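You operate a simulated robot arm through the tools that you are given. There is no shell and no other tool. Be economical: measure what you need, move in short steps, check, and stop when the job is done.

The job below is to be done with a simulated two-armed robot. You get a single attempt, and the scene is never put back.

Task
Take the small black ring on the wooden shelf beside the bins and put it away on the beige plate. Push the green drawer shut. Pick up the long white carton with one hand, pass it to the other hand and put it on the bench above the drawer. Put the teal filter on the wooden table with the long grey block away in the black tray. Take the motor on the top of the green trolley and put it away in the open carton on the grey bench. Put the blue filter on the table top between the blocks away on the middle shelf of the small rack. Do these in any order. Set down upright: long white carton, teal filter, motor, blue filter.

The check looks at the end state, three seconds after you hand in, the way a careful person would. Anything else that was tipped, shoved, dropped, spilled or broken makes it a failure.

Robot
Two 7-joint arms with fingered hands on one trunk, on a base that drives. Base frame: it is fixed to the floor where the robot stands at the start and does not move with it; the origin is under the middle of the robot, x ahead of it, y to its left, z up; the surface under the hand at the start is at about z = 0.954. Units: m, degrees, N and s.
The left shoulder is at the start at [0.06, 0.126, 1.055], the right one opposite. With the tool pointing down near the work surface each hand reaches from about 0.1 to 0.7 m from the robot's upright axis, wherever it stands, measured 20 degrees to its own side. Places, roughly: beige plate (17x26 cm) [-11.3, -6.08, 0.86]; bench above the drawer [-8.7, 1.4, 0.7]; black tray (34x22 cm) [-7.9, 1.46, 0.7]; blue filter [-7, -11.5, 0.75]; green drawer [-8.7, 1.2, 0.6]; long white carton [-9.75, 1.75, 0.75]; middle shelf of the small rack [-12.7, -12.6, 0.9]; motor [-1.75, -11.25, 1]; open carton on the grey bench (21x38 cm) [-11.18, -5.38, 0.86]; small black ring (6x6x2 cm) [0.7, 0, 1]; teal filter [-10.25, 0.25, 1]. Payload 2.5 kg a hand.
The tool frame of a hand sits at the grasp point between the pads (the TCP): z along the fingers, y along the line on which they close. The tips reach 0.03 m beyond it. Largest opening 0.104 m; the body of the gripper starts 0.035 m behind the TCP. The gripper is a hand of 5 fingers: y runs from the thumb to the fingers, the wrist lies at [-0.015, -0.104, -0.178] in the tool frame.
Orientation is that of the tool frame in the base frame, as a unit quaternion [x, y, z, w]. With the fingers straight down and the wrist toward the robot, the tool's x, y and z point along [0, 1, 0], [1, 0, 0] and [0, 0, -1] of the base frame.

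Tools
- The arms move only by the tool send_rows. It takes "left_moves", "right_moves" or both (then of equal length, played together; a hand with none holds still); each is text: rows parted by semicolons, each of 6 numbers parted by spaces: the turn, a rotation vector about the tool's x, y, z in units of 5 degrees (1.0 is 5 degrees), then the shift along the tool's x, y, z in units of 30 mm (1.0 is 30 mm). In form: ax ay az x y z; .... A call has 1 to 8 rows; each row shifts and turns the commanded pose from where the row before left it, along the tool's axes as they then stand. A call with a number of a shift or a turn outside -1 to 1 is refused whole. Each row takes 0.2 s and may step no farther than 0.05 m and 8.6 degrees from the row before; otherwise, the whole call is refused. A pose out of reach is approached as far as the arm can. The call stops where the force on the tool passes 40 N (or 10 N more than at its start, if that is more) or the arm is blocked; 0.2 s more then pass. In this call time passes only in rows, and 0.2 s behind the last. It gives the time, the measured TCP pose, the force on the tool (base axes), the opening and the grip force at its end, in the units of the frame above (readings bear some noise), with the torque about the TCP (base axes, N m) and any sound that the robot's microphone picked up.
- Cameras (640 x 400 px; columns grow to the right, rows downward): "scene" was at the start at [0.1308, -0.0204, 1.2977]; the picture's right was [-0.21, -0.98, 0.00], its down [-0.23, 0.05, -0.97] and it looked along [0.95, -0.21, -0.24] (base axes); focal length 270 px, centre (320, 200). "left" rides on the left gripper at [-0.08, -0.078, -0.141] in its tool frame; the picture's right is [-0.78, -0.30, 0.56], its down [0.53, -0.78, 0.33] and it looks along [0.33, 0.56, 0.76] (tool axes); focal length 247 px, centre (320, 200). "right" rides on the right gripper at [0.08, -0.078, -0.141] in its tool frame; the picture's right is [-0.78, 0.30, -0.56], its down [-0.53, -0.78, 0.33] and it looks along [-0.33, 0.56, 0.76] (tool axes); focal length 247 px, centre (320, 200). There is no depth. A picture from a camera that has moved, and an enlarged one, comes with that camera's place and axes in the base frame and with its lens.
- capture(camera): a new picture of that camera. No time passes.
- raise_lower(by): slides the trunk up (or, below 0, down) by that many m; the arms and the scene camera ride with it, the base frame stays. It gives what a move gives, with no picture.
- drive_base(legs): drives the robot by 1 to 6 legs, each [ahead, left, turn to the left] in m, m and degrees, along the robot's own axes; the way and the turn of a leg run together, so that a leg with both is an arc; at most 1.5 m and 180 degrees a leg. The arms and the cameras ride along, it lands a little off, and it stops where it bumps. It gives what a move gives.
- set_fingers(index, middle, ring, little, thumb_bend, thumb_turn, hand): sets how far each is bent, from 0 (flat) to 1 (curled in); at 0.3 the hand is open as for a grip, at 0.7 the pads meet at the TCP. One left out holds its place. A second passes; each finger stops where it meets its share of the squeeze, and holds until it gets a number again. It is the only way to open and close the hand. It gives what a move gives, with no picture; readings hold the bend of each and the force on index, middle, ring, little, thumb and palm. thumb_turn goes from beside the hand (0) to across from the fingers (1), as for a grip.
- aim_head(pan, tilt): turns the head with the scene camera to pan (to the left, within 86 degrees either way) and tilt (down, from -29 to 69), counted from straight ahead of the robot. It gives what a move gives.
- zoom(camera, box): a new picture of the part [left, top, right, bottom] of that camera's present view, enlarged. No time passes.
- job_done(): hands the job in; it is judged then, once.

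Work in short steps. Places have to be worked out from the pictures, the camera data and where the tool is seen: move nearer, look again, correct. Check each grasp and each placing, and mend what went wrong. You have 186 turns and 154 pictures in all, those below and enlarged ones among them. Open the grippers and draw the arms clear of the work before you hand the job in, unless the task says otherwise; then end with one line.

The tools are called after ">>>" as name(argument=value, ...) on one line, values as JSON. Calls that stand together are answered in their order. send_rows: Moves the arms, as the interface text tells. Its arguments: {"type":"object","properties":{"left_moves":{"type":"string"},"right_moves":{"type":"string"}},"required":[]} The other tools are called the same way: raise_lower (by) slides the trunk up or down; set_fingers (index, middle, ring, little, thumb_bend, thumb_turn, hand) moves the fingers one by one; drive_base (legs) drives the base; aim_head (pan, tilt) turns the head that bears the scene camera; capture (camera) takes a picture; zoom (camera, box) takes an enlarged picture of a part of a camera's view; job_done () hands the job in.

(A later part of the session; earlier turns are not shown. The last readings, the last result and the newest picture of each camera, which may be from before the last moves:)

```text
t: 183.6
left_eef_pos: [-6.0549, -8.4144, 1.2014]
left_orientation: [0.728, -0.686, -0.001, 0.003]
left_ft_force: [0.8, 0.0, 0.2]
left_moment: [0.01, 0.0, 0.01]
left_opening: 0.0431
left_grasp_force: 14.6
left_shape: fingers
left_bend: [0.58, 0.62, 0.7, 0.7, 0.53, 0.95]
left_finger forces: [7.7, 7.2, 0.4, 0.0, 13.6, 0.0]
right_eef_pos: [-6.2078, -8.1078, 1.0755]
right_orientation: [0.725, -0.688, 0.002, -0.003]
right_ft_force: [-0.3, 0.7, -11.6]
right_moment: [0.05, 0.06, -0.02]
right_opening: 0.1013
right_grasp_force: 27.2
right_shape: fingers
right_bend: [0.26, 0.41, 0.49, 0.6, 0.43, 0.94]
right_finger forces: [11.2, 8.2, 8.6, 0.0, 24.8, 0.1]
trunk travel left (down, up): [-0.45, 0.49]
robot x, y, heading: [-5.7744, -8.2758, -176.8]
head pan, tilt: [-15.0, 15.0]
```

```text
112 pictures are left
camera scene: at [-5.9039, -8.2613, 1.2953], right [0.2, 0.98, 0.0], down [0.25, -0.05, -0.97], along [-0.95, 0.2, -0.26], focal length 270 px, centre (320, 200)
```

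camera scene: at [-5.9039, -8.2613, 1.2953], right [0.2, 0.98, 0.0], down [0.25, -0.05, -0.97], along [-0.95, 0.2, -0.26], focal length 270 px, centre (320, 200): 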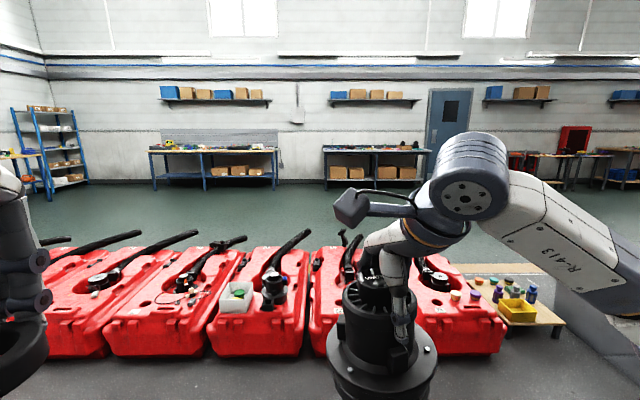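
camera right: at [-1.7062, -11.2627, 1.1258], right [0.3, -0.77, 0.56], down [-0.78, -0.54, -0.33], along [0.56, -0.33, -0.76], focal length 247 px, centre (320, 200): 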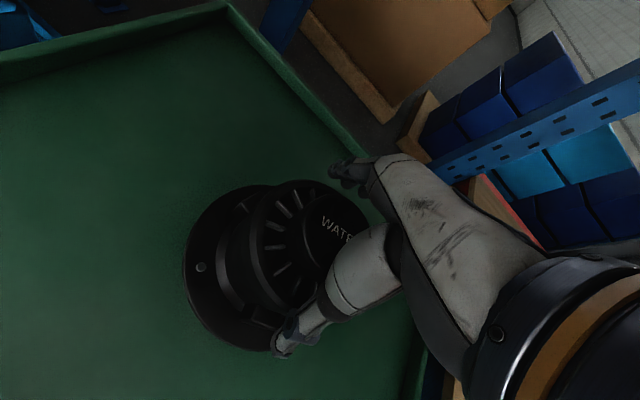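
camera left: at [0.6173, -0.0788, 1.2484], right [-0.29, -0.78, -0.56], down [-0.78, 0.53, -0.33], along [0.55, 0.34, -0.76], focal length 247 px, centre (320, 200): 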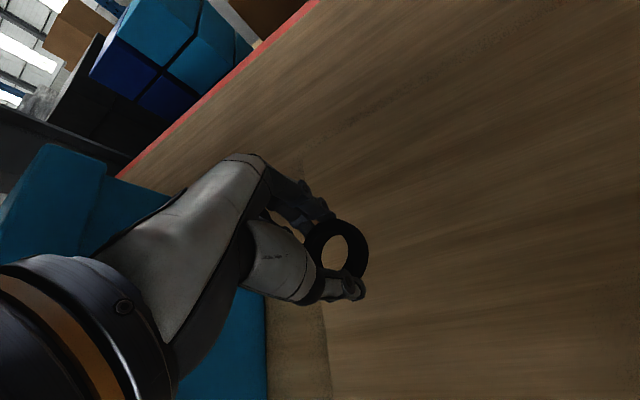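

A row of red cases blocks the way west. I look to the right for a passage at the north end.

>>> aim_head(pan=-60, tilt=20)

>>> capture(camera="scene")

>>> aim_head(pan=50, tilt=20)

>>> capture(camera="scene")

```text
t: 184.8
left_eef_pos: [-6.0547, -8.4126, 1.2015]
left_orientation: [0.728, -0.686, -0.001, 0.003]
left_ft_force: [-0.1, 0.4, -1.3]
left_moment: [0.0, -0.03, 0.04]
left_opening: 0.0431
left_grasp_force: 14.9
left_shape: fingers
left_bend: [0.58, 0.62, 0.7, 0.7, 0.53, 0.95]
left_finger forces: [7.7, 7.2, 0.5, 0.1, 13.7, 0.0]
right_eef_pos: [-6.2065, -8.108, 1.0761]
right_orientation: [0.725, -0.689, 0.002, -0.004]
right_ft_force: [-0.4, 0.7, -11.8]
right_moment: [0.05, 0.08, -0.02]
right_opening: 0.101
right_grasp_force: 26.3
right_shape: fingers
right_bend: [0.26, 0.41, 0.49, 0.6, 0.43, 0.94]
right_finger forces: [11.2, 8.1, 8.7, 0.0, 24.8, 0.0]
trunk travel left (down, up): [-0.45, 0.49]
robot x, y, heading: [-5.7673, -8.2755, -176.9]
head pan, tilt: [-60.0, 20.0]
```

```text
111 pictures are left
camera scene: at [-5.8635, -8.2024, 1.2872], right [0.84, 0.55, 0.0], down [0.19, -0.29, -0.94], along [-0.52, 0.79, -0.34], focal length 270 px, centre (320, 200)
```

scene: 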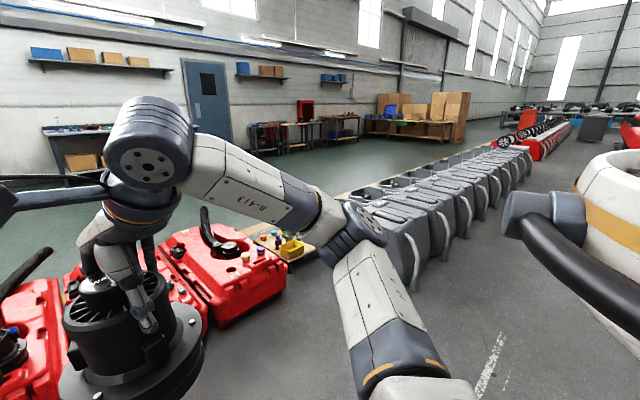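

```text
t: 186.6
left_eef_pos: [-6.0561, -8.4135, 1.2025]
left_orientation: [0.728, -0.685, -0.001, 0.002]
left_ft_force: [0.1, -0.1, -0.4]
left_moment: [0.03, 0.0, 0.01]
left_opening: 0.0433
left_grasp_force: 14.1
left_shape: fingers
left_bend: [0.58, 0.62, 0.7, 0.7, 0.53, 0.95]
left_finger forces: [7.7, 7.2, 0.5, 0.0, 13.7, 0.0]
right_eef_pos: [-6.2066, -8.1081, 1.0761]
right_orientation: [0.726, -0.688, 0.002, -0.003]
right_ft_force: [0.3, 0.7, -10.7]
right_moment: [0.03, 0.0, -0.04]
right_opening: 0.1013
right_grasp_force: 26.6
right_shape: fingers
right_bend: [0.26, 0.41, 0.49, 0.6, 0.43, 0.94]
right_finger forces: [11.1, 8.2, 8.7, 0.0, 24.8, 0.0]
trunk travel left (down, up): [-0.45, 0.49]
robot x, y, heading: [-5.774, -8.2778, -176.8]
head pan, tilt: [50.0, 20.0]
```

```text
110 pictures are left
camera scene: at [-5.8681, -8.3548, 1.2872], right [-0.8, 0.6, 0.0], down [0.21, 0.27, -0.94], along [-0.56, -0.75, -0.34], focal length 270 px, centre (320, 200)
```

scene: 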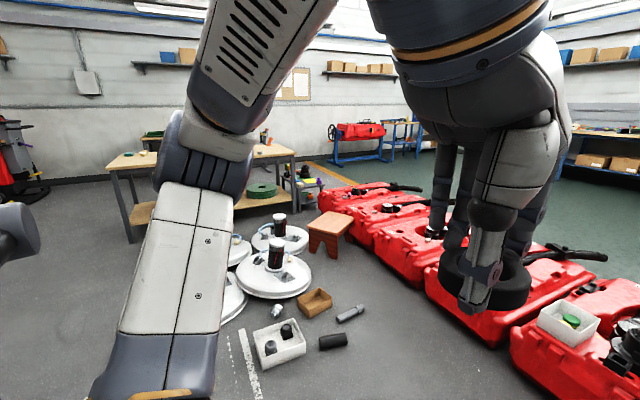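

North is walled off by a long row of blocks. The southern way, around the wooden table holding the blue filter, looks open, so I go back to x≈-5.35 and south.

>>> drive_base(legs=[[-0.2, 1.2, 0], [-0.2, 1.2, -3.2], [0, 0.5, 0]])

>>> aim_head(pan=25, tilt=20)

>>> capture(camera="scene")

```text
t: 201.1
left_eef_pos: [-5.5652, -11.267, 1.2021]
left_orientation: [-0.706, 0.708, 0.001, -0.002]
left_ft_force: [-0.2, 0.3, 0.1]
left_moment: [0.01, 0.04, -0.01]
left_opening: 0.0431
left_grasp_force: 14.2
left_shape: fingers
left_bend: [0.58, 0.62, 0.7, 0.7, 0.53, 0.95]
left_finger forces: [7.6, 7.2, 0.6, 0.0, 13.7, 0.1]
right_eef_pos: [-5.6971, -10.9512, 1.0763]
right_orientation: [-0.704, 0.711, -0.002, 0.003]
right_ft_force: [-0.7, -0.1, -12.7]
right_moment: [0.06, 0.02, 0.01]
right_opening: 0.1008
right_grasp_force: 26.0
right_shape: fingers
right_bend: [0.26, 0.41, 0.49, 0.6, 0.43, 0.94]
right_finger forces: [11.2, 8.0, 8.3, 0.0, 24.4, 0.0]
trunk travel left (down, up): [-0.45, 0.49]
robot x, y, heading: [-5.2721, -11.1472, 179.5]
head pan, tilt: [50.0, 20.0]
```

```text
t: 201.9
left_eef_pos: [-5.5652, -11.2674, 1.2014]
left_orientation: [-0.706, 0.708, 0.002, -0.002]
left_ft_force: [0.8, -0.1, -0.6]
left_moment: [0.0, 0.02, 0.01]
left_opening: 0.043
left_grasp_force: 14.4
left_shape: fingers
left_bend: [0.58, 0.62, 0.7, 0.7, 0.53, 0.95]
left_finger forces: [7.7, 7.2, 0.6, 0.0, 13.7, 0.0]
right_eef_pos: [-5.696, -10.9524, 1.0757]
right_orientation: [-0.703, 0.711, -0.002, 0.004]
right_ft_force: [-0.4, 0.4, -12.5]
right_moment: [0.04, 0.04, -0.01]
right_opening: 0.1011
right_grasp_force: 26.3
right_shape: fingers
right_bend: [0.26, 0.42, 0.49, 0.6, 0.43, 0.94]
right_finger forces: [11.1, 8.1, 8.7, 0.0, 24.5, 0.1]
trunk travel left (down, up): [-0.45, 0.49]
robot x, y, heading: [-5.2754, -11.1471, 179.8]
head pan, tilt: [25.0, 20.0]
```

```text
109 pictures are left
camera scene: at [-5.3989, -11.1876, 1.2872], right [-0.42, 0.91, 0.0], down [0.31, 0.14, -0.94], along [-0.85, -0.39, -0.34], focal length 270 px, centre (320, 200)
```

scene: 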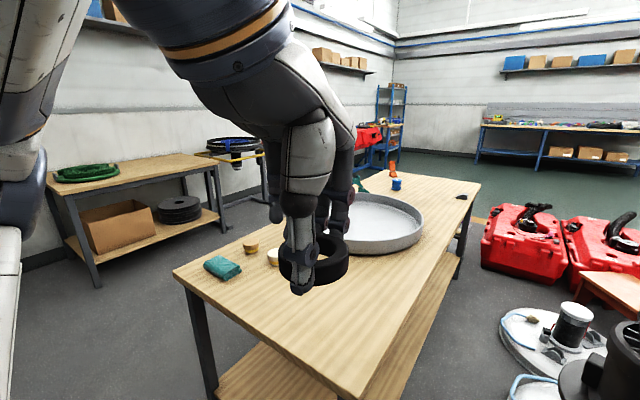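

I see the blue filter on the slanted table at about (-7.18,-11.45), and a passage of about 1.2 m on the table's south side. I drive through it.

>>> drive_base(legs=[[0, 1.4, 0], [1.2, 0, 0], [1.1, -0.2, 0]])

>>> aim_head(pan=-15, tilt=20)

>>> capture(camera="scene")

```text
t: 220.0
left_eef_pos: [-7.8604, -12.4136, 1.2023]
left_orientation: [-0.688, 0.726, 0.001, -0.002]
left_ft_force: [0.2, -0.2, -0.4]
left_moment: [-0.01, -0.01, -0.01]
left_opening: 0.0431
left_grasp_force: 14.5
left_shape: fingers
left_bend: [0.58, 0.62, 0.7, 0.7, 0.53, 0.95]
left_finger forces: [7.7, 7.2, 0.5, 0.1, 13.7, 0.0]
right_eef_pos: [-7.9758, -12.0926, 1.0769]
right_orientation: [-0.685, 0.728, -0.002, 0.003]
right_ft_force: [0.0, 0.2, -11.5]
right_moment: [0.07, 0.06, 0.04]
right_opening: 0.1002
right_grasp_force: 25.9
right_shape: fingers
right_bend: [0.26, 0.42, 0.5, 0.6, 0.43, 0.94]
right_finger forces: [10.7, 8.3, 8.6, 0.1, 23.8, 0.1]
trunk travel left (down, up): [-0.45, 0.49]
robot x, y, heading: [-7.5632, -12.3083, 177.0]
head pan, tilt: [25.0, 20.0]
```

```text
t: 221.0
left_eef_pos: [-7.8587, -12.4133, 1.2021]
left_orientation: [-0.688, 0.726, 0.002, -0.002]
left_ft_force: [0.1, 0.3, -0.4]
left_moment: [-0.01, 0.0, -0.01]
left_opening: 0.0431
left_grasp_force: 14.0
left_shape: fingers
left_bend: [0.58, 0.62, 0.7, 0.7, 0.53, 0.95]
left_finger forces: [7.7, 7.3, 0.6, 0.0, 13.7, 0.0]
right_eef_pos: [-7.9756, -12.0919, 1.0766]
right_orientation: [-0.685, 0.729, -0.002, 0.003]
right_ft_force: [0.5, 0.7, -11.7]
right_moment: [0.03, 0.04, 0.01]
right_opening: 0.1003
right_grasp_force: 25.5
right_shape: fingers
right_bend: [0.26, 0.42, 0.5, 0.6, 0.43, 0.94]
right_finger forces: [10.9, 8.3, 8.7, 0.1, 23.9, 0.0]
trunk travel left (down, up): [-0.45, 0.49]
robot x, y, heading: [-7.561, -12.3083, 176.8]
head pan, tilt: [-15.0, 20.0]
```

```text
108 pictures are left
camera scene: at [-7.6916, -12.2791, 1.2872], right [0.31, 0.95, 0.0], down [0.33, -0.11, -0.94], along [-0.89, 0.29, -0.34], focal length 270 px, centre (320, 200)
```

scene: 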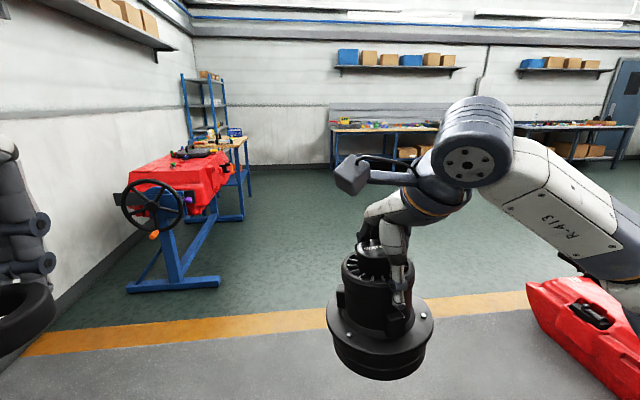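

The way is open. I go past the last red case and strafe north along x≈-9.6 toward the grey bench.

>>> drive_base(legs=[[1.35, -0.45, 3], [0.8, -1.2, 0], [0, -1.4, 0], [0, -1.4, 0], [0, -1.3, 0]])

>>> aim_head(pan=-10, tilt=20)

>>> capture(camera="scene")

```text
t: 253.8
left_eef_pos: [-9.8414, -6.6672, 1.2027]
left_orientation: [-0.703, 0.712, 0.002, -0.003]
left_ft_force: [0.5, -0.6, -0.4]
left_moment: [-0.01, -0.01, 0.02]
left_opening: 0.0426
left_grasp_force: 14.8
left_shape: fingers
left_bend: [0.58, 0.62, 0.7, 0.7, 0.53, 0.95]
left_finger forces: [7.8, 7.2, 0.7, 0.1, 13.7, 0.0]
right_eef_pos: [-9.9692, -6.3504, 1.0751]
right_orientation: [-0.701, 0.714, -0.002, 0.003]
right_ft_force: [0.3, -0.5, -11.6]
right_moment: [0.04, 0.07, 0.04]
right_opening: 0.0998
right_grasp_force: 25.2
right_shape: fingers
right_bend: [0.26, 0.42, 0.5, 0.6, 0.43, 0.94]
right_finger forces: [9.7, 8.5, 8.9, 0.0, 23.2, 0.0]
trunk travel left (down, up): [-0.45, 0.49]
robot x, y, heading: [-9.5462, -6.5524, 179.1]
head pan, tilt: [-15.0, 20.0]
```

```text
t: 254.5
left_eef_pos: [-9.8418, -6.6675, 1.2022]
left_orientation: [-0.703, 0.711, 0.002, -0.003]
left_ft_force: [-0.2, 0.4, 0.0]
left_moment: [0.04, -0.01, 0.0]
left_opening: 0.043
left_grasp_force: 14.7
left_shape: fingers
left_bend: [0.58, 0.62, 0.7, 0.7, 0.53, 0.95]
left_finger forces: [7.7, 7.2, 0.7, 0.0, 13.8, 0.0]
right_eef_pos: [-9.9705, -6.3506, 1.0747]
right_orientation: [-0.7, 0.714, -0.003, 0.003]
right_ft_force: [1.0, 0.9, -12.2]
right_moment: [0.04, 0.04, 0.02]
right_opening: 0.0993
right_grasp_force: 25.3
right_shape: fingers
right_bend: [0.26, 0.42, 0.5, 0.6, 0.44, 0.94]
right_finger forces: [9.4, 8.3, 8.9, 0.0, 23.1, 0.1]
trunk travel left (down, up): [-0.45, 0.49]
robot x, y, heading: [-9.5484, -6.547, 178.8]
head pan, tilt: [-10.0, 20.0]
```

```text
107 pictures are left
camera scene: at [-9.6804, -6.5329, 1.2872], right [0.19, 0.98, 0.0], down [0.34, -0.07, -0.94], along [-0.92, 0.18, -0.34], focal length 270 px, centre (320, 200)
```

scene: 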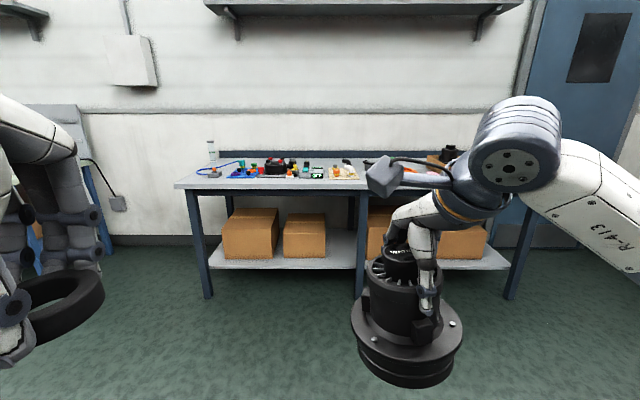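

The bench front edge is at about x=-11.08, with items on it. I drive closer to see the plate and the carton.

>>> drive_base(legs=[[0.7, -0.55, 1]])

>>> aim_head(pan=5, tilt=28)

>>> capture(camera="scene")

>>> capture(camera="right")

```text
t: 259.2
left_eef_pos: [-10.5214, -6.0897, 1.201]
left_orientation: [-0.695, 0.719, 0.001, -0.002]
left_ft_force: [0.0, 0.1, -0.3]
left_moment: [-0.02, 0.0, -0.03]
left_opening: 0.0431
left_grasp_force: 14.7
left_shape: fingers
left_bend: [0.58, 0.62, 0.7, 0.7, 0.53, 0.95]
left_finger forces: [7.7, 7.2, 0.7, 0.0, 13.8, 0.0]
right_eef_pos: [-10.6443, -5.7707, 1.0752]
right_orientation: [-0.693, 0.721, -0.004, 0.004]
right_ft_force: [-0.1, 0.4, -12.1]
right_moment: [0.03, 0.06, -0.01]
right_opening: 0.0988
right_grasp_force: 24.7
right_shape: fingers
right_bend: [0.26, 0.42, 0.5, 0.6, 0.44, 0.94]
right_finger forces: [9.0, 8.5, 9.0, 0.0, 22.8, 0.0]
trunk travel left (down, up): [-0.45, 0.49]
robot x, y, heading: [-10.2288, -5.9825, 178.1]
head pan, tilt: [-10.0, 20.0]
```

```text
t: 260.0
left_eef_pos: [-10.5214, -6.0906, 1.2023]
left_orientation: [-0.695, 0.719, 0.002, -0.002]
left_ft_force: [-0.5, 0.6, 0.0]
left_moment: [-0.01, -0.02, -0.03]
left_opening: 0.043
left_grasp_force: 15.2
left_shape: fingers
left_bend: [0.58, 0.62, 0.7, 0.7, 0.53, 0.95]
left_finger forces: [7.7, 7.3, 0.7, 0.0, 13.7, 0.0]
right_eef_pos: [-10.6438, -5.7699, 1.0746]
right_orientation: [-0.693, 0.721, -0.002, 0.003]
right_ft_force: [-0.2, 0.6, -11.6]
right_moment: [0.02, 0.07, 0.02]
right_opening: 0.0989
right_grasp_force: 25.2
right_shape: fingers
right_bend: [0.26, 0.42, 0.5, 0.6, 0.44, 0.94]
right_finger forces: [9.0, 8.4, 9.0, 0.0, 22.8, 0.0]
trunk travel left (down, up): [-0.45, 0.49]
robot x, y, heading: [-10.2264, -5.9818, 177.9]
head pan, tilt: [5.0, 28.0]
```

```text
106 pictures are left
camera scene: at [-10.3588, -5.9841, 1.2743], right [-0.05, 1.0, 0.0], down [0.47, 0.02, -0.88], along [-0.88, -0.04, -0.47], focal length 270 px, centre (320, 200)
```

scene: 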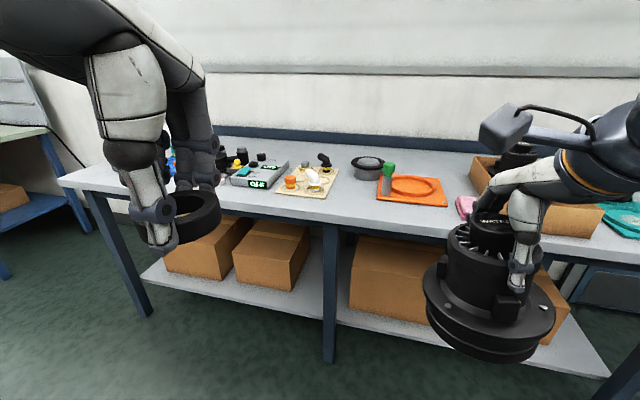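

```text
105 pictures are left
camera right: at [-10.5711, -5.854, 1.2167], right [-0.27, 0.79, 0.56], down [0.8, 0.5, -0.32], along [-0.53, 0.36, -0.77], focal length 247 px, centre (320, 200)
```

right: 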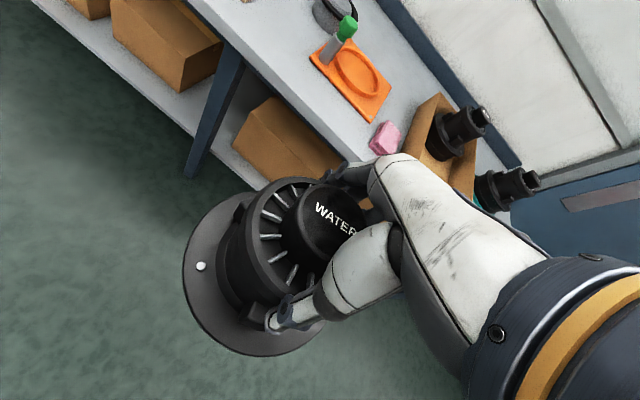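

The beige plate (with some parts on it) is straight ahead and the carton is to the right behind my right hand. I zoom on the plate.

>>> zoom(camera="scene", box=[215, 130, 415, 230])

```text
3.20 times, centred on (315, 180) of scene
camera zoom: at [-10.3588, -5.9841, 1.2743], right [-0.05, 1.0, 0.0], down [0.47, 0.02, -0.88], along [-0.88, -0.04, -0.47], focal length 863 px, centre (336, 264)
```

zoom: 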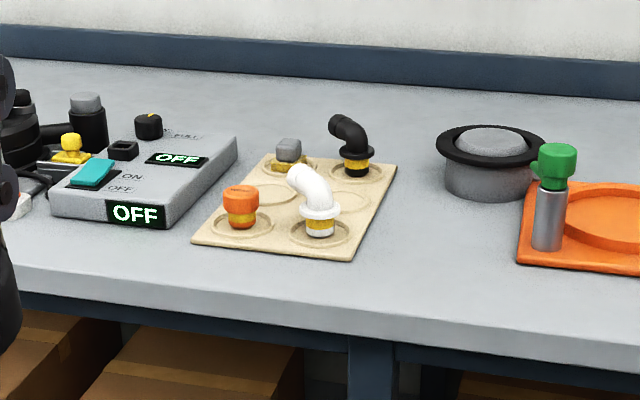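

The plate has two free recesses in its middle row; the middle-left one, about (-11.295,-6.104), suits the left hand. I raise the motor for clearance, curl the little finger out of the way, and drive up to the bench.

>>> send_rows(right_moves="0 0 0 0 0 -0.5; 0 0 0 0 0 -1; 0 0 0 0 0 -1; 0 0 0 0 0 -1", left_moves="0 0 1 0 0 0; 0 0 0.9 0 0 0; 0 0 0 0 0 0; 0 0 0 0 0 0")

>>> set_fingers(hand="left", little=1.0)

>>> drive_base(legs=[[0.42, 0, 1]])

>>> capture(camera="left")

>>> aim_head(pan=10, tilt=40)

>>> capture(camera="scene")

```text
t: 261.0
left_eef_pos: [-10.5215, -6.0908, 1.2015]
left_orientation: [-0.633, 0.774, 0.001, -0.002]
left_ft_force: [0.1, 0.4, -0.3]
left_moment: [-0.04, 0.04, -0.02]
left_opening: 0.043
left_grasp_force: 15.0
left_shape: fingers
left_bend: [0.58, 0.62, 0.7, 0.7, 0.53, 0.95]
left_finger forces: [7.6, 7.2, 0.7, 0.1, 13.7, 0.0]
right_eef_pos: [-10.6473, -5.769, 1.1786]
right_orientation: [-0.692, 0.722, -0.002, 0.004]
right_ft_force: [-0.1, 0.8, -11.9]
right_moment: [0.01, 0.03, 0.01]
right_opening: 0.0984
right_grasp_force: 24.8
right_shape: fingers
right_bend: [0.27, 0.42, 0.5, 0.6, 0.44, 0.94]
right_finger forces: [9.0, 8.6, 9.0, 0.1, 22.7, 0.0]
trunk travel left (down, up): [-0.45, 0.49]
robot x, y, heading: [-10.2229, -5.9823, 177.9]
head pan, tilt: [5.0, 28.0]
```

```text
t: 262.0
left_eef_pos: [-10.5225, -6.0902, 1.2007]
left_orientation: [-0.633, 0.774, 0.002, -0.003]
left_ft_force: [-0.1, -0.4, -1.0]
left_moment: [0.02, -0.06, -0.02]
left_opening: 0.043
left_grasp_force: 15.2
left_shape: fingers
left_bend: [0.58, 0.62, 0.7, 1.0, 0.53, 0.95]
left_finger forces: [7.7, 7.1, 0.7, 0.0, 13.6, 0.0]
right_eef_pos: [-10.6476, -5.7696, 1.1791]
right_orientation: [-0.693, 0.721, -0.002, 0.004]
right_ft_force: [0.2, 0.2, -11.5]
right_moment: [0.02, 0.06, 0.02]
right_opening: 0.0985
right_grasp_force: 23.9
right_shape: fingers
right_bend: [0.27, 0.42, 0.5, 0.6, 0.44, 0.94]
right_finger forces: [9.0, 8.6, 9.0, 0.1, 22.7, 0.0]
trunk travel left (down, up): [-0.45, 0.49]
robot x, y, heading: [-10.2262, -5.9823, 177.9]
head pan, tilt: [5.0, 28.0]
```

```text
t: 264.4
left_eef_pos: [-10.9201, -6.0841, 1.2016]
left_orientation: [-0.639, 0.769, 0.002, -0.003]
left_ft_force: [0.0, -0.1, -0.4]
left_moment: [-0.01, -0.03, 0.02]
left_opening: 0.0431
left_grasp_force: 14.8
left_shape: fingers
left_bend: [0.58, 0.62, 0.7, 1.0, 0.53, 0.95]
left_finger forces: [7.7, 7.3, 0.7, 0.0, 13.8, 0.0]
right_eef_pos: [-11.0497, -5.7648, 1.1797]
right_orientation: [-0.699, 0.715, -0.003, 0.004]
right_ft_force: [-1.1, 0.4, -11.2]
right_moment: [0.0, 0.08, 0.01]
right_opening: 0.0984
right_grasp_force: 25.4
right_shape: fingers
right_bend: [0.27, 0.42, 0.5, 0.6, 0.44, 0.94]
right_finger forces: [9.6, 8.7, 9.1, 0.0, 22.8, 0.0]
trunk travel left (down, up): [-0.45, 0.49]
robot x, y, heading: [-10.6282, -5.9728, 178.9]
head pan, tilt: [5.0, 28.0]
```

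```text
103 pictures are left
camera left: at [-10.8283, -6.0185, 1.3421], right [0.43, 0.71, -0.56], down [0.66, -0.67, -0.34], along [-0.61, -0.23, -0.76], focal length 247 px, centre (320, 200)
```

left: 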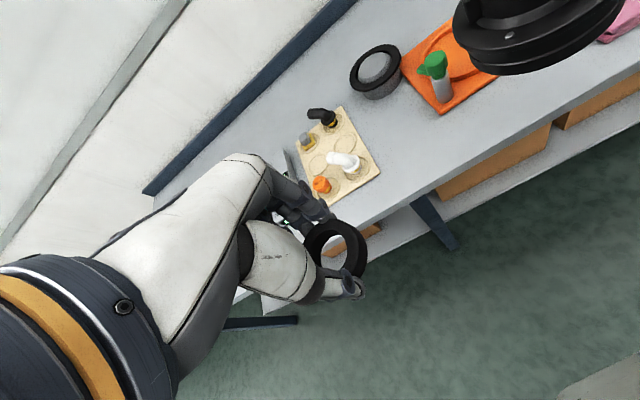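

```text
t: 265.2
left_eef_pos: [-10.9181, -6.0838, 1.2014]
left_orientation: [-0.64, 0.768, 0.001, -0.002]
left_ft_force: [0.0, 0.2, -0.7]
left_moment: [0.01, 0.03, 0.02]
left_opening: 0.0431
left_grasp_force: 14.8
left_shape: fingers
left_bend: [0.58, 0.62, 0.7, 1.0, 0.53, 0.95]
left_finger forces: [7.7, 7.2, 0.7, 0.0, 13.8, 0.0]
right_eef_pos: [-11.0488, -5.7652, 1.1789]
right_orientation: [-0.699, 0.715, -0.003, 0.004]
right_ft_force: [-0.5, -0.2, -11.3]
right_moment: [0.04, 0.06, 0.0]
right_opening: 0.0983
right_grasp_force: 24.7
right_shape: fingers
right_bend: [0.27, 0.42, 0.5, 0.6, 0.44, 0.94]
right_finger forces: [9.6, 8.6, 9.0, 0.0, 22.7, 0.0]
trunk travel left (down, up): [-0.45, 0.49]
robot x, y, heading: [-10.6273, -5.9701, 178.7]
head pan, tilt: [10.0, 40.0]
```

```text
102 pictures are left
camera scene: at [-10.7509, -5.9819, 1.2558], right [-0.15, 0.99, 0.0], down [0.64, 0.1, -0.77], along [-0.76, -0.12, -0.64], focal length 270 px, centre (320, 200)
```

scene: 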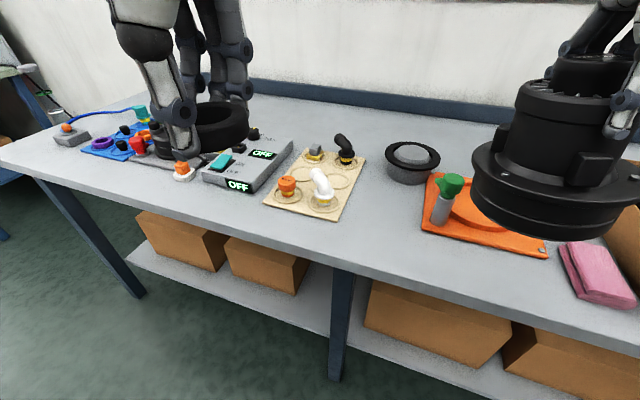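

The recess centre refines to about (-11.312,-6.115). I drive 0.1 m closer, then move the left hand over it.

>>> drive_base(legs=[[0.1, 0, 0]])

>>> send_rows(left_moves="0 0 0 0.3 1 0.3; 0 0 0 0.3 1 0.3; 0 0 0 0.3 1 0.3; 0 0 0 0.3 1 0.3; 0 0 0 0.3 1 0.3; 0 0 0 0.3 1 0.3; 0 0 0 0.3 1 0.3; 0 0 0 0.3 1 0.3")

>>> capture(camera="left")

>>> zoom(camera="scene", box=[200, 80, 400, 230])

```text
t: 266.3
left_eef_pos: [-11.0184, -6.0834, 1.2009]
left_orientation: [-0.64, 0.768, 0.001, -0.002]
left_ft_force: [-0.6, 0.2, 0.4]
left_moment: [0.04, 0.01, 0.01]
left_opening: 0.0428
left_grasp_force: 15.4
left_shape: fingers
left_bend: [0.58, 0.62, 0.7, 1.0, 0.53, 0.95]
left_finger forces: [7.7, 7.2, 0.7, 0.0, 13.7, 0.0]
right_eef_pos: [-11.1478, -5.7642, 1.1785]
right_orientation: [-0.7, 0.714, -0.003, 0.004]
right_ft_force: [-0.7, -0.1, -11.4]
right_moment: [0.01, 0.05, 0.0]
right_opening: 0.0981
right_grasp_force: 25.4
right_shape: fingers
right_bend: [0.27, 0.42, 0.5, 0.6, 0.44, 0.94]
right_finger forces: [10.3, 8.8, 8.9, 0.1, 22.9, 0.1]
trunk travel left (down, up): [-0.45, 0.49]
robot x, y, heading: [-10.7244, -5.9696, 178.9]
head pan, tilt: [10.0, 40.0]
```

```text
t: 268.1
left_eef_pos: [-11.2674, -6.1105, 1.1319]
left_orientation: [-0.64, 0.768, 0.002, -0.003]
left_ft_force: [0.5, 0.2, -0.1]
left_moment: [0.02, 0.02, 0.0]
left_opening: 0.0431
left_grasp_force: 14.4
left_shape: fingers
left_bend: [0.58, 0.62, 0.7, 1.0, 0.53, 0.95]
left_finger forces: [7.6, 7.2, 0.7, 0.1, 13.8, 0.0]
right_eef_pos: [-11.1479, -5.765, 1.18]
right_orientation: [-0.699, 0.715, -0.003, 0.004]
right_ft_force: [-0.5, 0.7, -12.1]
right_moment: [0.01, 0.06, -0.01]
right_opening: 0.0982
right_grasp_force: 25.0
right_shape: fingers
right_bend: [0.27, 0.42, 0.5, 0.6, 0.44, 0.94]
right_finger forces: [10.2, 8.7, 8.8, 0.0, 22.7, 0.0]
trunk travel left (down, up): [-0.45, 0.49]
robot x, y, heading: [-10.7246, -5.9678, 179.0]
head pan, tilt: [10.0, 40.0]
```

```text
101 pictures are left
camera left: at [-11.1758, -6.0435, 1.2719], right [0.43, 0.71, -0.56], down [0.67, -0.67, -0.34], along [-0.61, -0.23, -0.76], focal length 247 px, centre (320, 200)
```

left: 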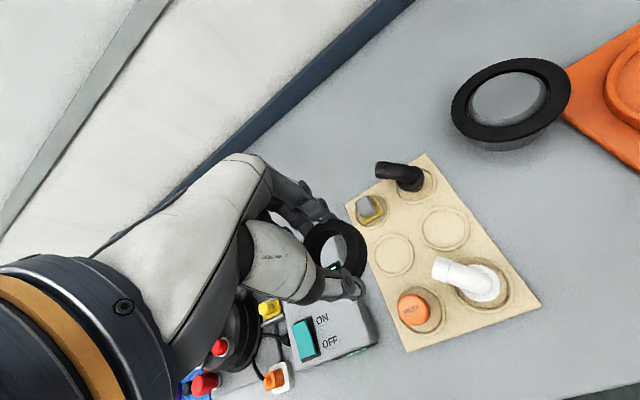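

```text
2.67 times, centred on (300, 155) of scene
camera zoom: at [-10.849, -5.9802, 1.2557], right [-0.16, 0.99, 0.0], down [0.64, 0.1, -0.77], along [-0.76, -0.12, -0.64], focal length 719 px, centre (373, 320)
```

zoom: 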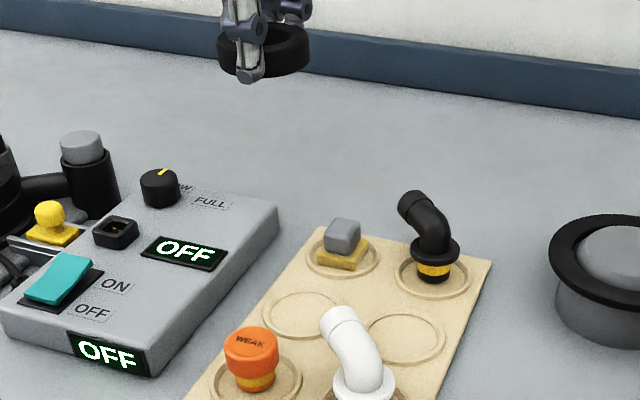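

Both cameras agree: the middle-left recess is at (-11.310,-6.112). I centre there and descend to z≈0.95.

>>> send_rows(left_moves="0 0 0 0.15 0.7 0.5; 0 0 0 0.15 0.7 0.8; 0 0 0 0 0 1; 0 0 0 0 0 1; 0 0 0 0 0 1; 0 0 0 0 0 1; 0 0 0 0 0 0.7")

>>> capture(camera="left")

>>> zoom(camera="scene", box=[200, 80, 400, 230])

```text
t: 269.7
left_eef_pos: [-11.3117, -6.1117, 0.9525]
left_orientation: [-0.64, 0.769, 0.002, -0.003]
left_ft_force: [0.0, 0.5, -0.1]
left_moment: [-0.01, -0.04, 0.0]
left_opening: 0.0427
left_grasp_force: 14.4
left_shape: fingers
left_bend: [0.58, 0.62, 0.7, 1.0, 0.53, 0.95]
left_finger forces: [7.6, 7.2, 0.8, 0.0, 13.7, 0.1]
right_eef_pos: [-11.1471, -5.7635, 1.1789]
right_orientation: [-0.698, 0.716, -0.003, 0.004]
right_ft_force: [-0.3, 0.1, -12.1]
right_moment: [0.01, 0.05, 0.03]
right_opening: 0.0982
right_grasp_force: 25.6
right_shape: fingers
right_bend: [0.27, 0.42, 0.5, 0.6, 0.44, 0.94]
right_finger forces: [10.1, 8.6, 8.8, 0.1, 22.6, 0.0]
trunk travel left (down, up): [-0.45, 0.49]
robot x, y, heading: [-10.721, -5.967, 179.0]
head pan, tilt: [10.0, 40.0]
```

```text
99 pictures are left
camera left: at [-11.2202, -6.0461, 1.0919], right [0.43, 0.71, -0.56], down [0.67, -0.67, -0.34], along [-0.61, -0.23, -0.76], focal length 247 px, centre (320, 200)
```

left: 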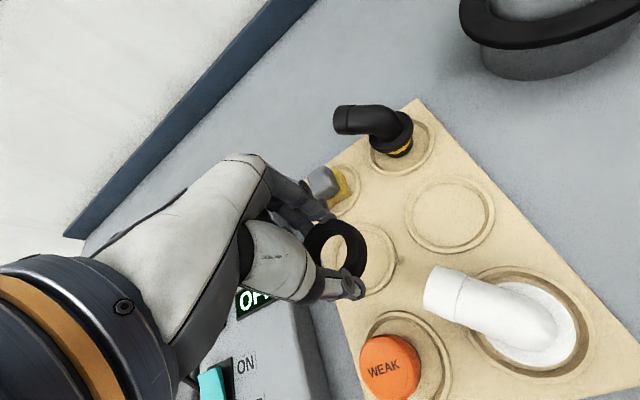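

```text
2.67 times, centred on (300, 155) of scene
camera zoom: at [-10.8488, -5.9803, 1.2558], right [-0.16, 0.99, 0.0], down [0.64, 0.1, -0.77], along [-0.76, -0.12, -0.64], focal length 719 px, centre (373, 320)
```

zoom: 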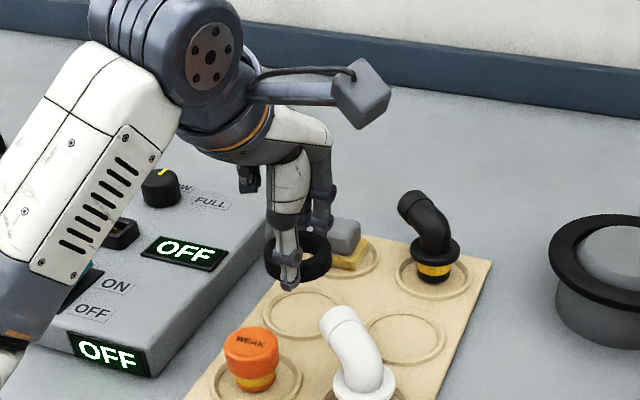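

The ring is centred over the recess within a few mm. I lower until contact.

>>> send_rows(left_moves="0 0 0 -0.1 0 0.7; 0 0 0 0 0 0.5; 0 0 0 0 0 0.2; 0 0 0 0 0 0.15")

>>> zoom(camera="scene", box=[200, 80, 400, 230])

```text
t: 270.7
left_eef_pos: [-11.3115, -6.1087, 0.9047]
left_orientation: [-0.64, 0.769, 0.002, -0.002]
left_ft_force: [-0.8, -0.3, 0.0]
left_moment: [0.0, -0.01, -0.04]
left_opening: 0.0428
left_grasp_force: 14.4
left_shape: fingers
left_bend: [0.58, 0.62, 0.7, 1.0, 0.53, 0.95]
left_finger forces: [7.6, 7.2, 0.7, 0.0, 13.5, 0.0]
right_eef_pos: [-11.1471, -5.7636, 1.1788]
right_orientation: [-0.699, 0.715, -0.002, 0.004]
right_ft_force: [0.5, 0.7, -11.5]
right_moment: [0.02, 0.05, 0.0]
right_opening: 0.0983
right_grasp_force: 24.7
right_shape: fingers
right_bend: [0.27, 0.42, 0.5, 0.6, 0.44, 0.94]
right_finger forces: [10.2, 8.6, 8.8, 0.0, 22.7, 0.0]
trunk travel left (down, up): [-0.45, 0.49]
robot x, y, heading: [-10.7221, -5.9677, 178.8]
head pan, tilt: [10.0, 40.0]
```

```text
2.67 times, centred on (300, 155) of scene
camera zoom: at [-10.8487, -5.9802, 1.2558], right [-0.16, 0.99, 0.0], down [0.64, 0.1, -0.77], along [-0.76, -0.12, -0.64], focal length 719 px, centre (373, 320)
```

zoom: 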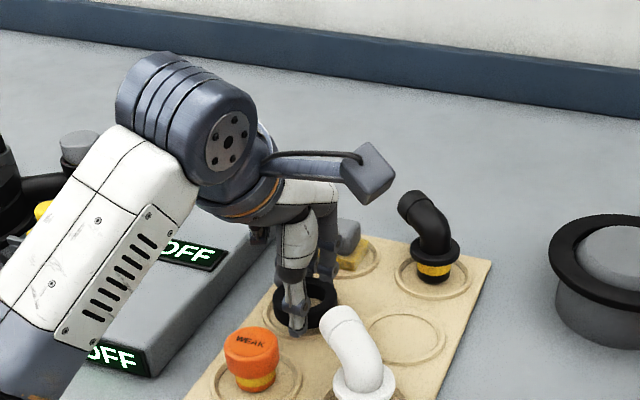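

No contact yet; I continue in small steps.

>>> send_rows(left_moves="0 0 0 0 0 0.12; 0 0 0 0 0 0.12; 0 0 0 0 0 0.1")

>>> capture(camera="left")

```text
t: 271.5
left_eef_pos: [-11.3109, -6.1078, 0.8952]
left_orientation: [-0.64, 0.768, 0.002, -0.003]
left_ft_force: [-0.4, -0.8, 4.4]
left_moment: [-0.05, -0.07, 0.01]
left_opening: 0.0429
left_grasp_force: 14.8
left_shape: fingers
left_bend: [0.58, 0.62, 0.7, 1.0, 0.53, 0.95]
left_finger forces: [7.6, 7.2, 0.8, 0.0, 13.7, 0.0]
right_eef_pos: [-11.1469, -5.7629, 1.1791]
right_orientation: [-0.699, 0.715, -0.002, 0.004]
right_ft_force: [-0.1, 0.2, -12.6]
right_moment: [0.03, 0.09, -0.01]
right_opening: 0.0979
right_grasp_force: 25.3
right_shape: fingers
right_bend: [0.27, 0.42, 0.5, 0.6, 0.44, 0.94]
right_finger forces: [10.2, 8.6, 8.7, 0.0, 22.7, 0.0]
trunk travel left (down, up): [-0.45, 0.49]
robot x, y, heading: [-10.7236, -5.9668, 178.8]
head pan, tilt: [10.0, 40.0]
```

```text
96 pictures are left
camera left: at [-11.2194, -6.0427, 1.0358], right [0.43, 0.71, -0.56], down [0.66, -0.67, -0.34], along [-0.61, -0.23, -0.76], focal length 247 px, centre (320, 200)
```

left: 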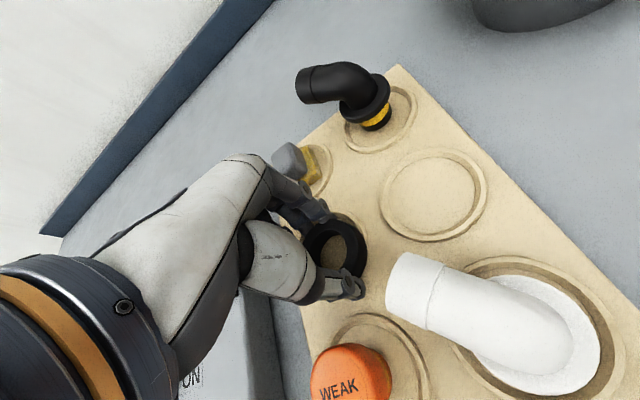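

Contact made (4.4 N). I open only a little so the fingers don't touch the neighbours.

>>> set_fingers(hand="left", index=0.52, middle=0.54, ring=0.54, thumb_bend=0.46)

>>> send_rows(left_moves="0 0 0 0 0 -0.3; 0 0 0 0 0 -0.5; 0 0 0 0 0 -1; 0 0 0 0 0 -1")

>>> capture(camera="left")

```text
t: 272.5
left_eef_pos: [-11.3099, -6.1076, 0.8952]
left_orientation: [-0.64, 0.768, 0.002, -0.003]
left_ft_force: [1.1, 0.7, 2.6]
left_moment: [0.06, 0.03, -0.05]
left_opening: 0.0518
left_grasp_force: 1.8
left_shape: fingers
left_bend: [0.54, 0.54, 0.54, 1.0, 0.46, 0.97]
left_finger forces: [3.5, 0.0, 0.0, 0.1, 0.0, 0.0]
right_eef_pos: [-11.1472, -5.7625, 1.1799]
right_orientation: [-0.699, 0.715, -0.003, 0.004]
right_ft_force: [-0.3, 0.8, -11.4]
right_moment: [0.05, 0.07, 0.01]
right_opening: 0.0982
right_grasp_force: 25.5
right_shape: fingers
right_bend: [0.27, 0.42, 0.5, 0.6, 0.44, 0.94]
right_finger forces: [10.2, 8.6, 8.7, 0.1, 22.5, 0.1]
trunk travel left (down, up): [-0.45, 0.49]
robot x, y, heading: [-10.7235, -5.9682, 178.8]
head pan, tilt: [10.0, 40.0]
```

```text
t: 273.5
left_eef_pos: [-11.3093, -6.1097, 0.9777]
left_orientation: [-0.641, 0.768, 0.001, -0.002]
left_ft_force: [0.0, -0.2, -0.3]
left_moment: [-0.01, -0.02, 0.02]
left_opening: 0.0542
left_grasp_force: 0.0
left_shape: fingers
left_bend: [0.52, 0.54, 0.54, 1.0, 0.46, 0.97]
left_finger forces: [0.0, 0.0, 0.1, 0.1, 0.0, 0.1]
right_eef_pos: [-11.1472, -5.7638, 1.1788]
right_orientation: [-0.699, 0.715, -0.002, 0.005]
right_ft_force: [0.0, 0.2, -11.9]
right_moment: [0.06, 0.07, 0.0]
right_opening: 0.0984
right_grasp_force: 25.0
right_shape: fingers
right_bend: [0.27, 0.42, 0.5, 0.6, 0.44, 0.94]
right_finger forces: [10.2, 8.6, 8.8, 0.1, 22.6, 0.0]
trunk travel left (down, up): [-0.45, 0.49]
robot x, y, heading: [-10.7243, -5.9689, 178.6]
head pan, tilt: [10.0, 40.0]
```

```text
95 pictures are left
camera left: at [-11.2178, -6.0422, 1.1184], right [0.43, 0.71, -0.56], down [0.67, -0.67, -0.34], along [-0.61, -0.23, -0.76], focal length 247 px, centre (320, 200)
```

left: 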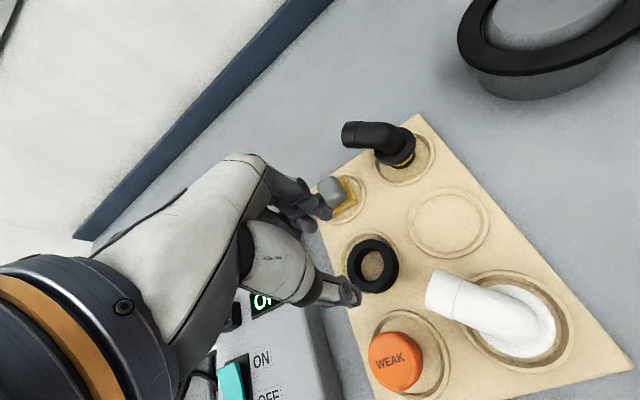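

The ring lies in the recess and the neighbours are untouched. I raise and retract the left hand, then look at the carton.

>>> send_rows(left_moves="0 0 0 0 0 -1; 0 0 0 0 0 -1; 0 0 0 0 0 -1; 0 0 0 0 0 -1; 0 0 0 0 -1 -1; 0 0 0 0 -1 -1; 0 0 0 0 -1 -1; 0 0 0 0 -1 0")

>>> aim_head(pan=-40, tilt=38)

>>> capture(camera="scene")

>>> capture(camera="right")

```text
t: 275.3
left_eef_pos: [-11.1912, -6.1311, 1.1891]
left_orientation: [-0.641, 0.768, 0.001, -0.002]
left_ft_force: [0.5, -0.1, -0.1]
left_moment: [-0.01, 0.02, 0.01]
left_opening: 0.0543
left_grasp_force: 0.1
left_shape: fingers
left_bend: [0.52, 0.54, 0.54, 1.0, 0.46, 0.97]
left_finger forces: [0.0, 0.1, 0.0, 0.1, 0.1, 0.0]
right_eef_pos: [-11.1477, -5.7626, 1.18]
right_orientation: [-0.699, 0.715, -0.002, 0.004]
right_ft_force: [-0.3, 0.0, -11.4]
right_moment: [0.02, 0.06, 0.02]
right_opening: 0.0979
right_grasp_force: 25.4
right_shape: fingers
right_bend: [0.27, 0.42, 0.5, 0.6, 0.44, 0.94]
right_finger forces: [10.3, 8.6, 8.6, 0.0, 22.5, 0.1]
trunk travel left (down, up): [-0.45, 0.49]
robot x, y, heading: [-10.7239, -5.9723, 178.9]
head pan, tilt: [10.0, 40.0]
```

```text
t: 276.5
left_eef_pos: [-11.1914, -6.1309, 1.1888]
left_orientation: [-0.64, 0.769, 0.002, -0.002]
left_ft_force: [-0.4, 0.0, -0.2]
left_moment: [0.01, 0.01, 0.02]
left_opening: 0.0541
left_grasp_force: 0.0
left_shape: fingers
left_bend: [0.52, 0.54, 0.54, 1.0, 0.46, 0.97]
left_finger forces: [0.0, 0.1, 0.0, 0.1, 0.1, 0.0]
right_eef_pos: [-11.1478, -5.7636, 1.1786]
right_orientation: [-0.699, 0.715, -0.003, 0.004]
right_ft_force: [-0.1, -0.1, -11.5]
right_moment: [0.0, 0.02, -0.04]
right_opening: 0.0979
right_grasp_force: 24.8
right_shape: fingers
right_bend: [0.27, 0.42, 0.5, 0.6, 0.44, 0.94]
right_finger forces: [10.4, 8.6, 8.7, 0.0, 22.5, 0.0]
trunk travel left (down, up): [-0.45, 0.49]
robot x, y, heading: [-10.723, -5.9712, 178.8]
head pan, tilt: [-40.0, 38.0]
```

```text
94 pictures are left
camera scene: at [-10.8299, -5.9104, 1.2588], right [0.66, 0.75, 0.0], down [0.47, -0.4, -0.79], along [-0.59, 0.52, -0.62], focal length 270 px, centre (320, 200)
```

scene: 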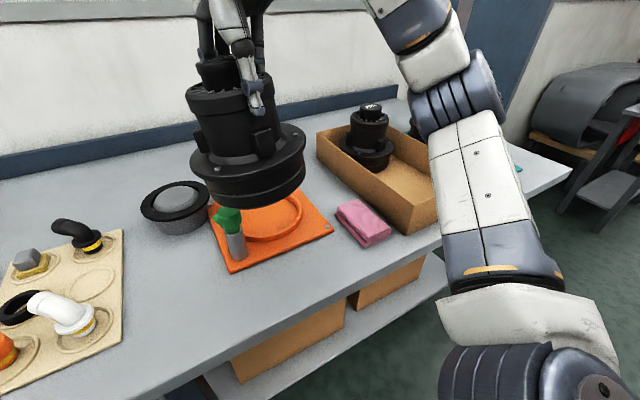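

```text
93 pictures are left
camera right: at [-11.0733, -5.8455, 1.3207], right [-0.28, 0.78, 0.56], down [0.79, 0.52, -0.32], along [-0.54, 0.35, -0.77], focal length 247 px, centre (320, 200)
```

right: 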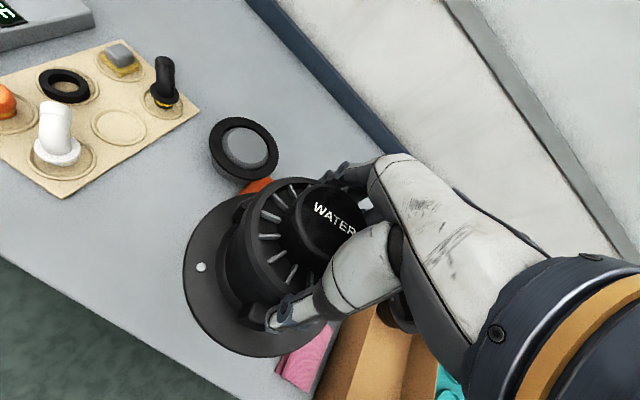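

The ring sits well. The carton (rotated about 15°) already holds a similar motor in its far half; the free near half is centred at about (-11.07,-5.42). I strafe right to face it.

>>> drive_base(legs=[[-0.1, -0.36, 0]])

>>> aim_head(pan=-8, tilt=45)

>>> capture(camera="scene")

>>> capture(camera="left")

```text
t: 278.9
left_eef_pos: [-11.0883, -5.7756, 1.1883]
left_orientation: [-0.64, 0.768, 0.001, -0.002]
left_ft_force: [0.1, 0.8, 0.5]
left_moment: [-0.01, -0.01, -0.01]
left_opening: 0.0542
left_grasp_force: 0.0
left_shape: fingers
left_bend: [0.52, 0.54, 0.54, 1.0, 0.46, 0.97]
left_finger forces: [0.0, 0.1, 0.0, 0.1, 0.1, 0.0]
right_eef_pos: [-11.0439, -5.4089, 1.1801]
right_orientation: [-0.699, 0.715, -0.002, 0.004]
right_ft_force: [0.2, 1.1, -10.8]
right_moment: [0.08, 0.03, 0.03]
right_opening: 0.0979
right_grasp_force: 25.3
right_shape: fingers
right_bend: [0.27, 0.42, 0.5, 0.6, 0.44, 0.94]
right_finger forces: [10.3, 8.5, 9.0, 0.0, 22.7, 0.1]
trunk travel left (down, up): [-0.45, 0.49]
robot x, y, heading: [-10.6209, -5.6116, 179.1]
head pan, tilt: [-40.0, 38.0]
```

```text
t: 279.9
left_eef_pos: [-11.089, -5.7758, 1.1893]
left_orientation: [-0.64, 0.768, 0.001, -0.002]
left_ft_force: [0.3, -0.5, 0.3]
left_moment: [0.03, -0.01, 0.03]
left_opening: 0.0544
left_grasp_force: 0.0
left_shape: fingers
left_bend: [0.52, 0.54, 0.54, 1.0, 0.46, 0.97]
left_finger forces: [0.1, 0.0, 0.1, 0.0, 0.0, 0.1]
right_eef_pos: [-11.0439, -5.4076, 1.1785]
right_orientation: [-0.698, 0.716, -0.002, 0.005]
right_ft_force: [-0.8, -0.2, -11.8]
right_moment: [0.03, 0.03, 0.04]
right_opening: 0.0981
right_grasp_force: 25.2
right_shape: fingers
right_bend: [0.27, 0.42, 0.5, 0.6, 0.44, 0.94]
right_finger forces: [10.4, 8.6, 8.8, 0.0, 22.5, 0.1]
trunk travel left (down, up): [-0.45, 0.49]
robot x, y, heading: [-10.6221, -5.6134, 178.8]
head pan, tilt: [-8.0, 45.0]
```

```text
92 pictures are left
camera scene: at [-10.7415, -5.5982, 1.2485], right [0.16, 0.99, 0.0], down [0.7, -0.11, -0.71], along [-0.7, 0.11, -0.71], focal length 270 px, centre (320, 200)
```

scene: 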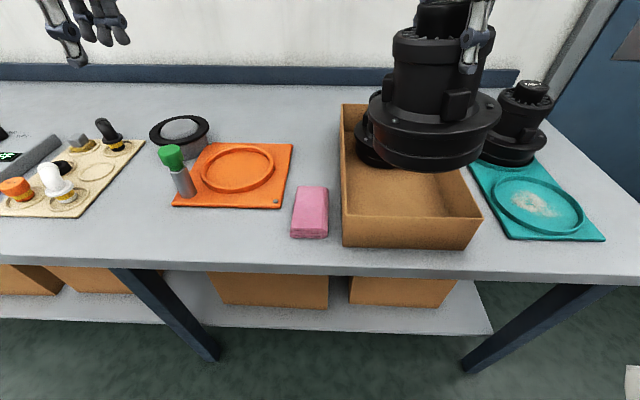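

```text
91 pictures are left
camera left: at [-10.9974, -5.7102, 1.3294], right [0.43, 0.71, -0.56], down [0.67, -0.67, -0.34], along [-0.61, -0.23, -0.76], focal length 247 px, centre (320, 200)
```

left: 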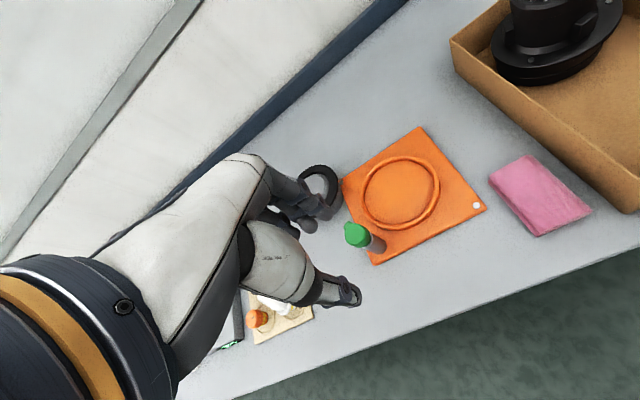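

Near half of the carton is centred at about (-11.077,-5.398), rim at z≈0.95. I look at the held motor to measure its offset from the hand.

>>> aim_head(pan=-25, tilt=20)

>>> capture(camera="scene")

>>> capture(camera="right")

```text
t: 280.7
left_eef_pos: [-11.0887, -5.7756, 1.188]
left_orientation: [-0.64, 0.768, 0.001, -0.003]
left_ft_force: [0.3, 0.0, 0.1]
left_moment: [-0.02, 0.01, 0.03]
left_opening: 0.054
left_grasp_force: 0.1
left_shape: fingers
left_bend: [0.52, 0.54, 0.54, 1.0, 0.46, 0.97]
left_finger forces: [0.1, 0.1, 0.1, 0.1, 0.1, 0.0]
right_eef_pos: [-11.0437, -5.4088, 1.1784]
right_orientation: [-0.699, 0.715, -0.002, 0.005]
right_ft_force: [-0.2, -0.3, -11.3]
right_moment: [0.03, 0.02, -0.03]
right_opening: 0.0978
right_grasp_force: 24.6
right_shape: fingers
right_bend: [0.27, 0.42, 0.5, 0.6, 0.44, 0.94]
right_finger forces: [10.4, 8.5, 8.7, 0.1, 22.5, 0.0]
trunk travel left (down, up): [-0.45, 0.49]
robot x, y, heading: [-10.6219, -5.61, 179.1]
head pan, tilt: [-25.0, 20.0]
```

```text
90 pictures are left
camera scene: at [-10.7449, -5.5702, 1.2871], right [0.44, 0.9, 0.0], down [0.31, -0.15, -0.94], along [-0.84, 0.41, -0.34], focal length 270 px, centre (320, 200)
```

scene: 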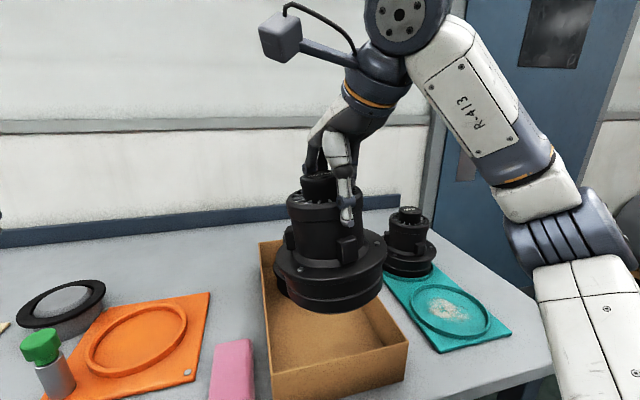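

```text
89 pictures are left
camera right: at [-10.9698, -5.4899, 1.3206], right [-0.28, 0.78, 0.56], down [0.79, 0.52, -0.32], along [-0.54, 0.35, -0.77], focal length 247 px, centre (320, 200)
```

right: 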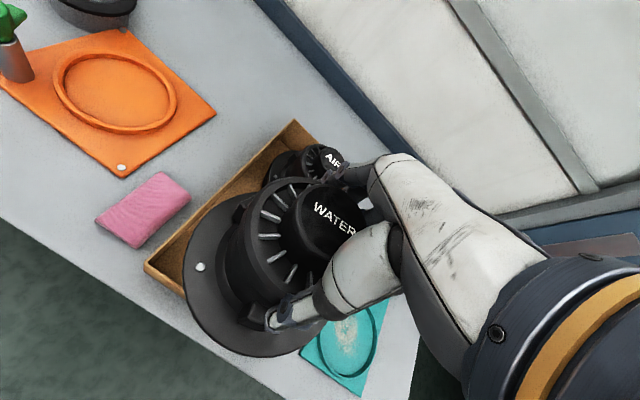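

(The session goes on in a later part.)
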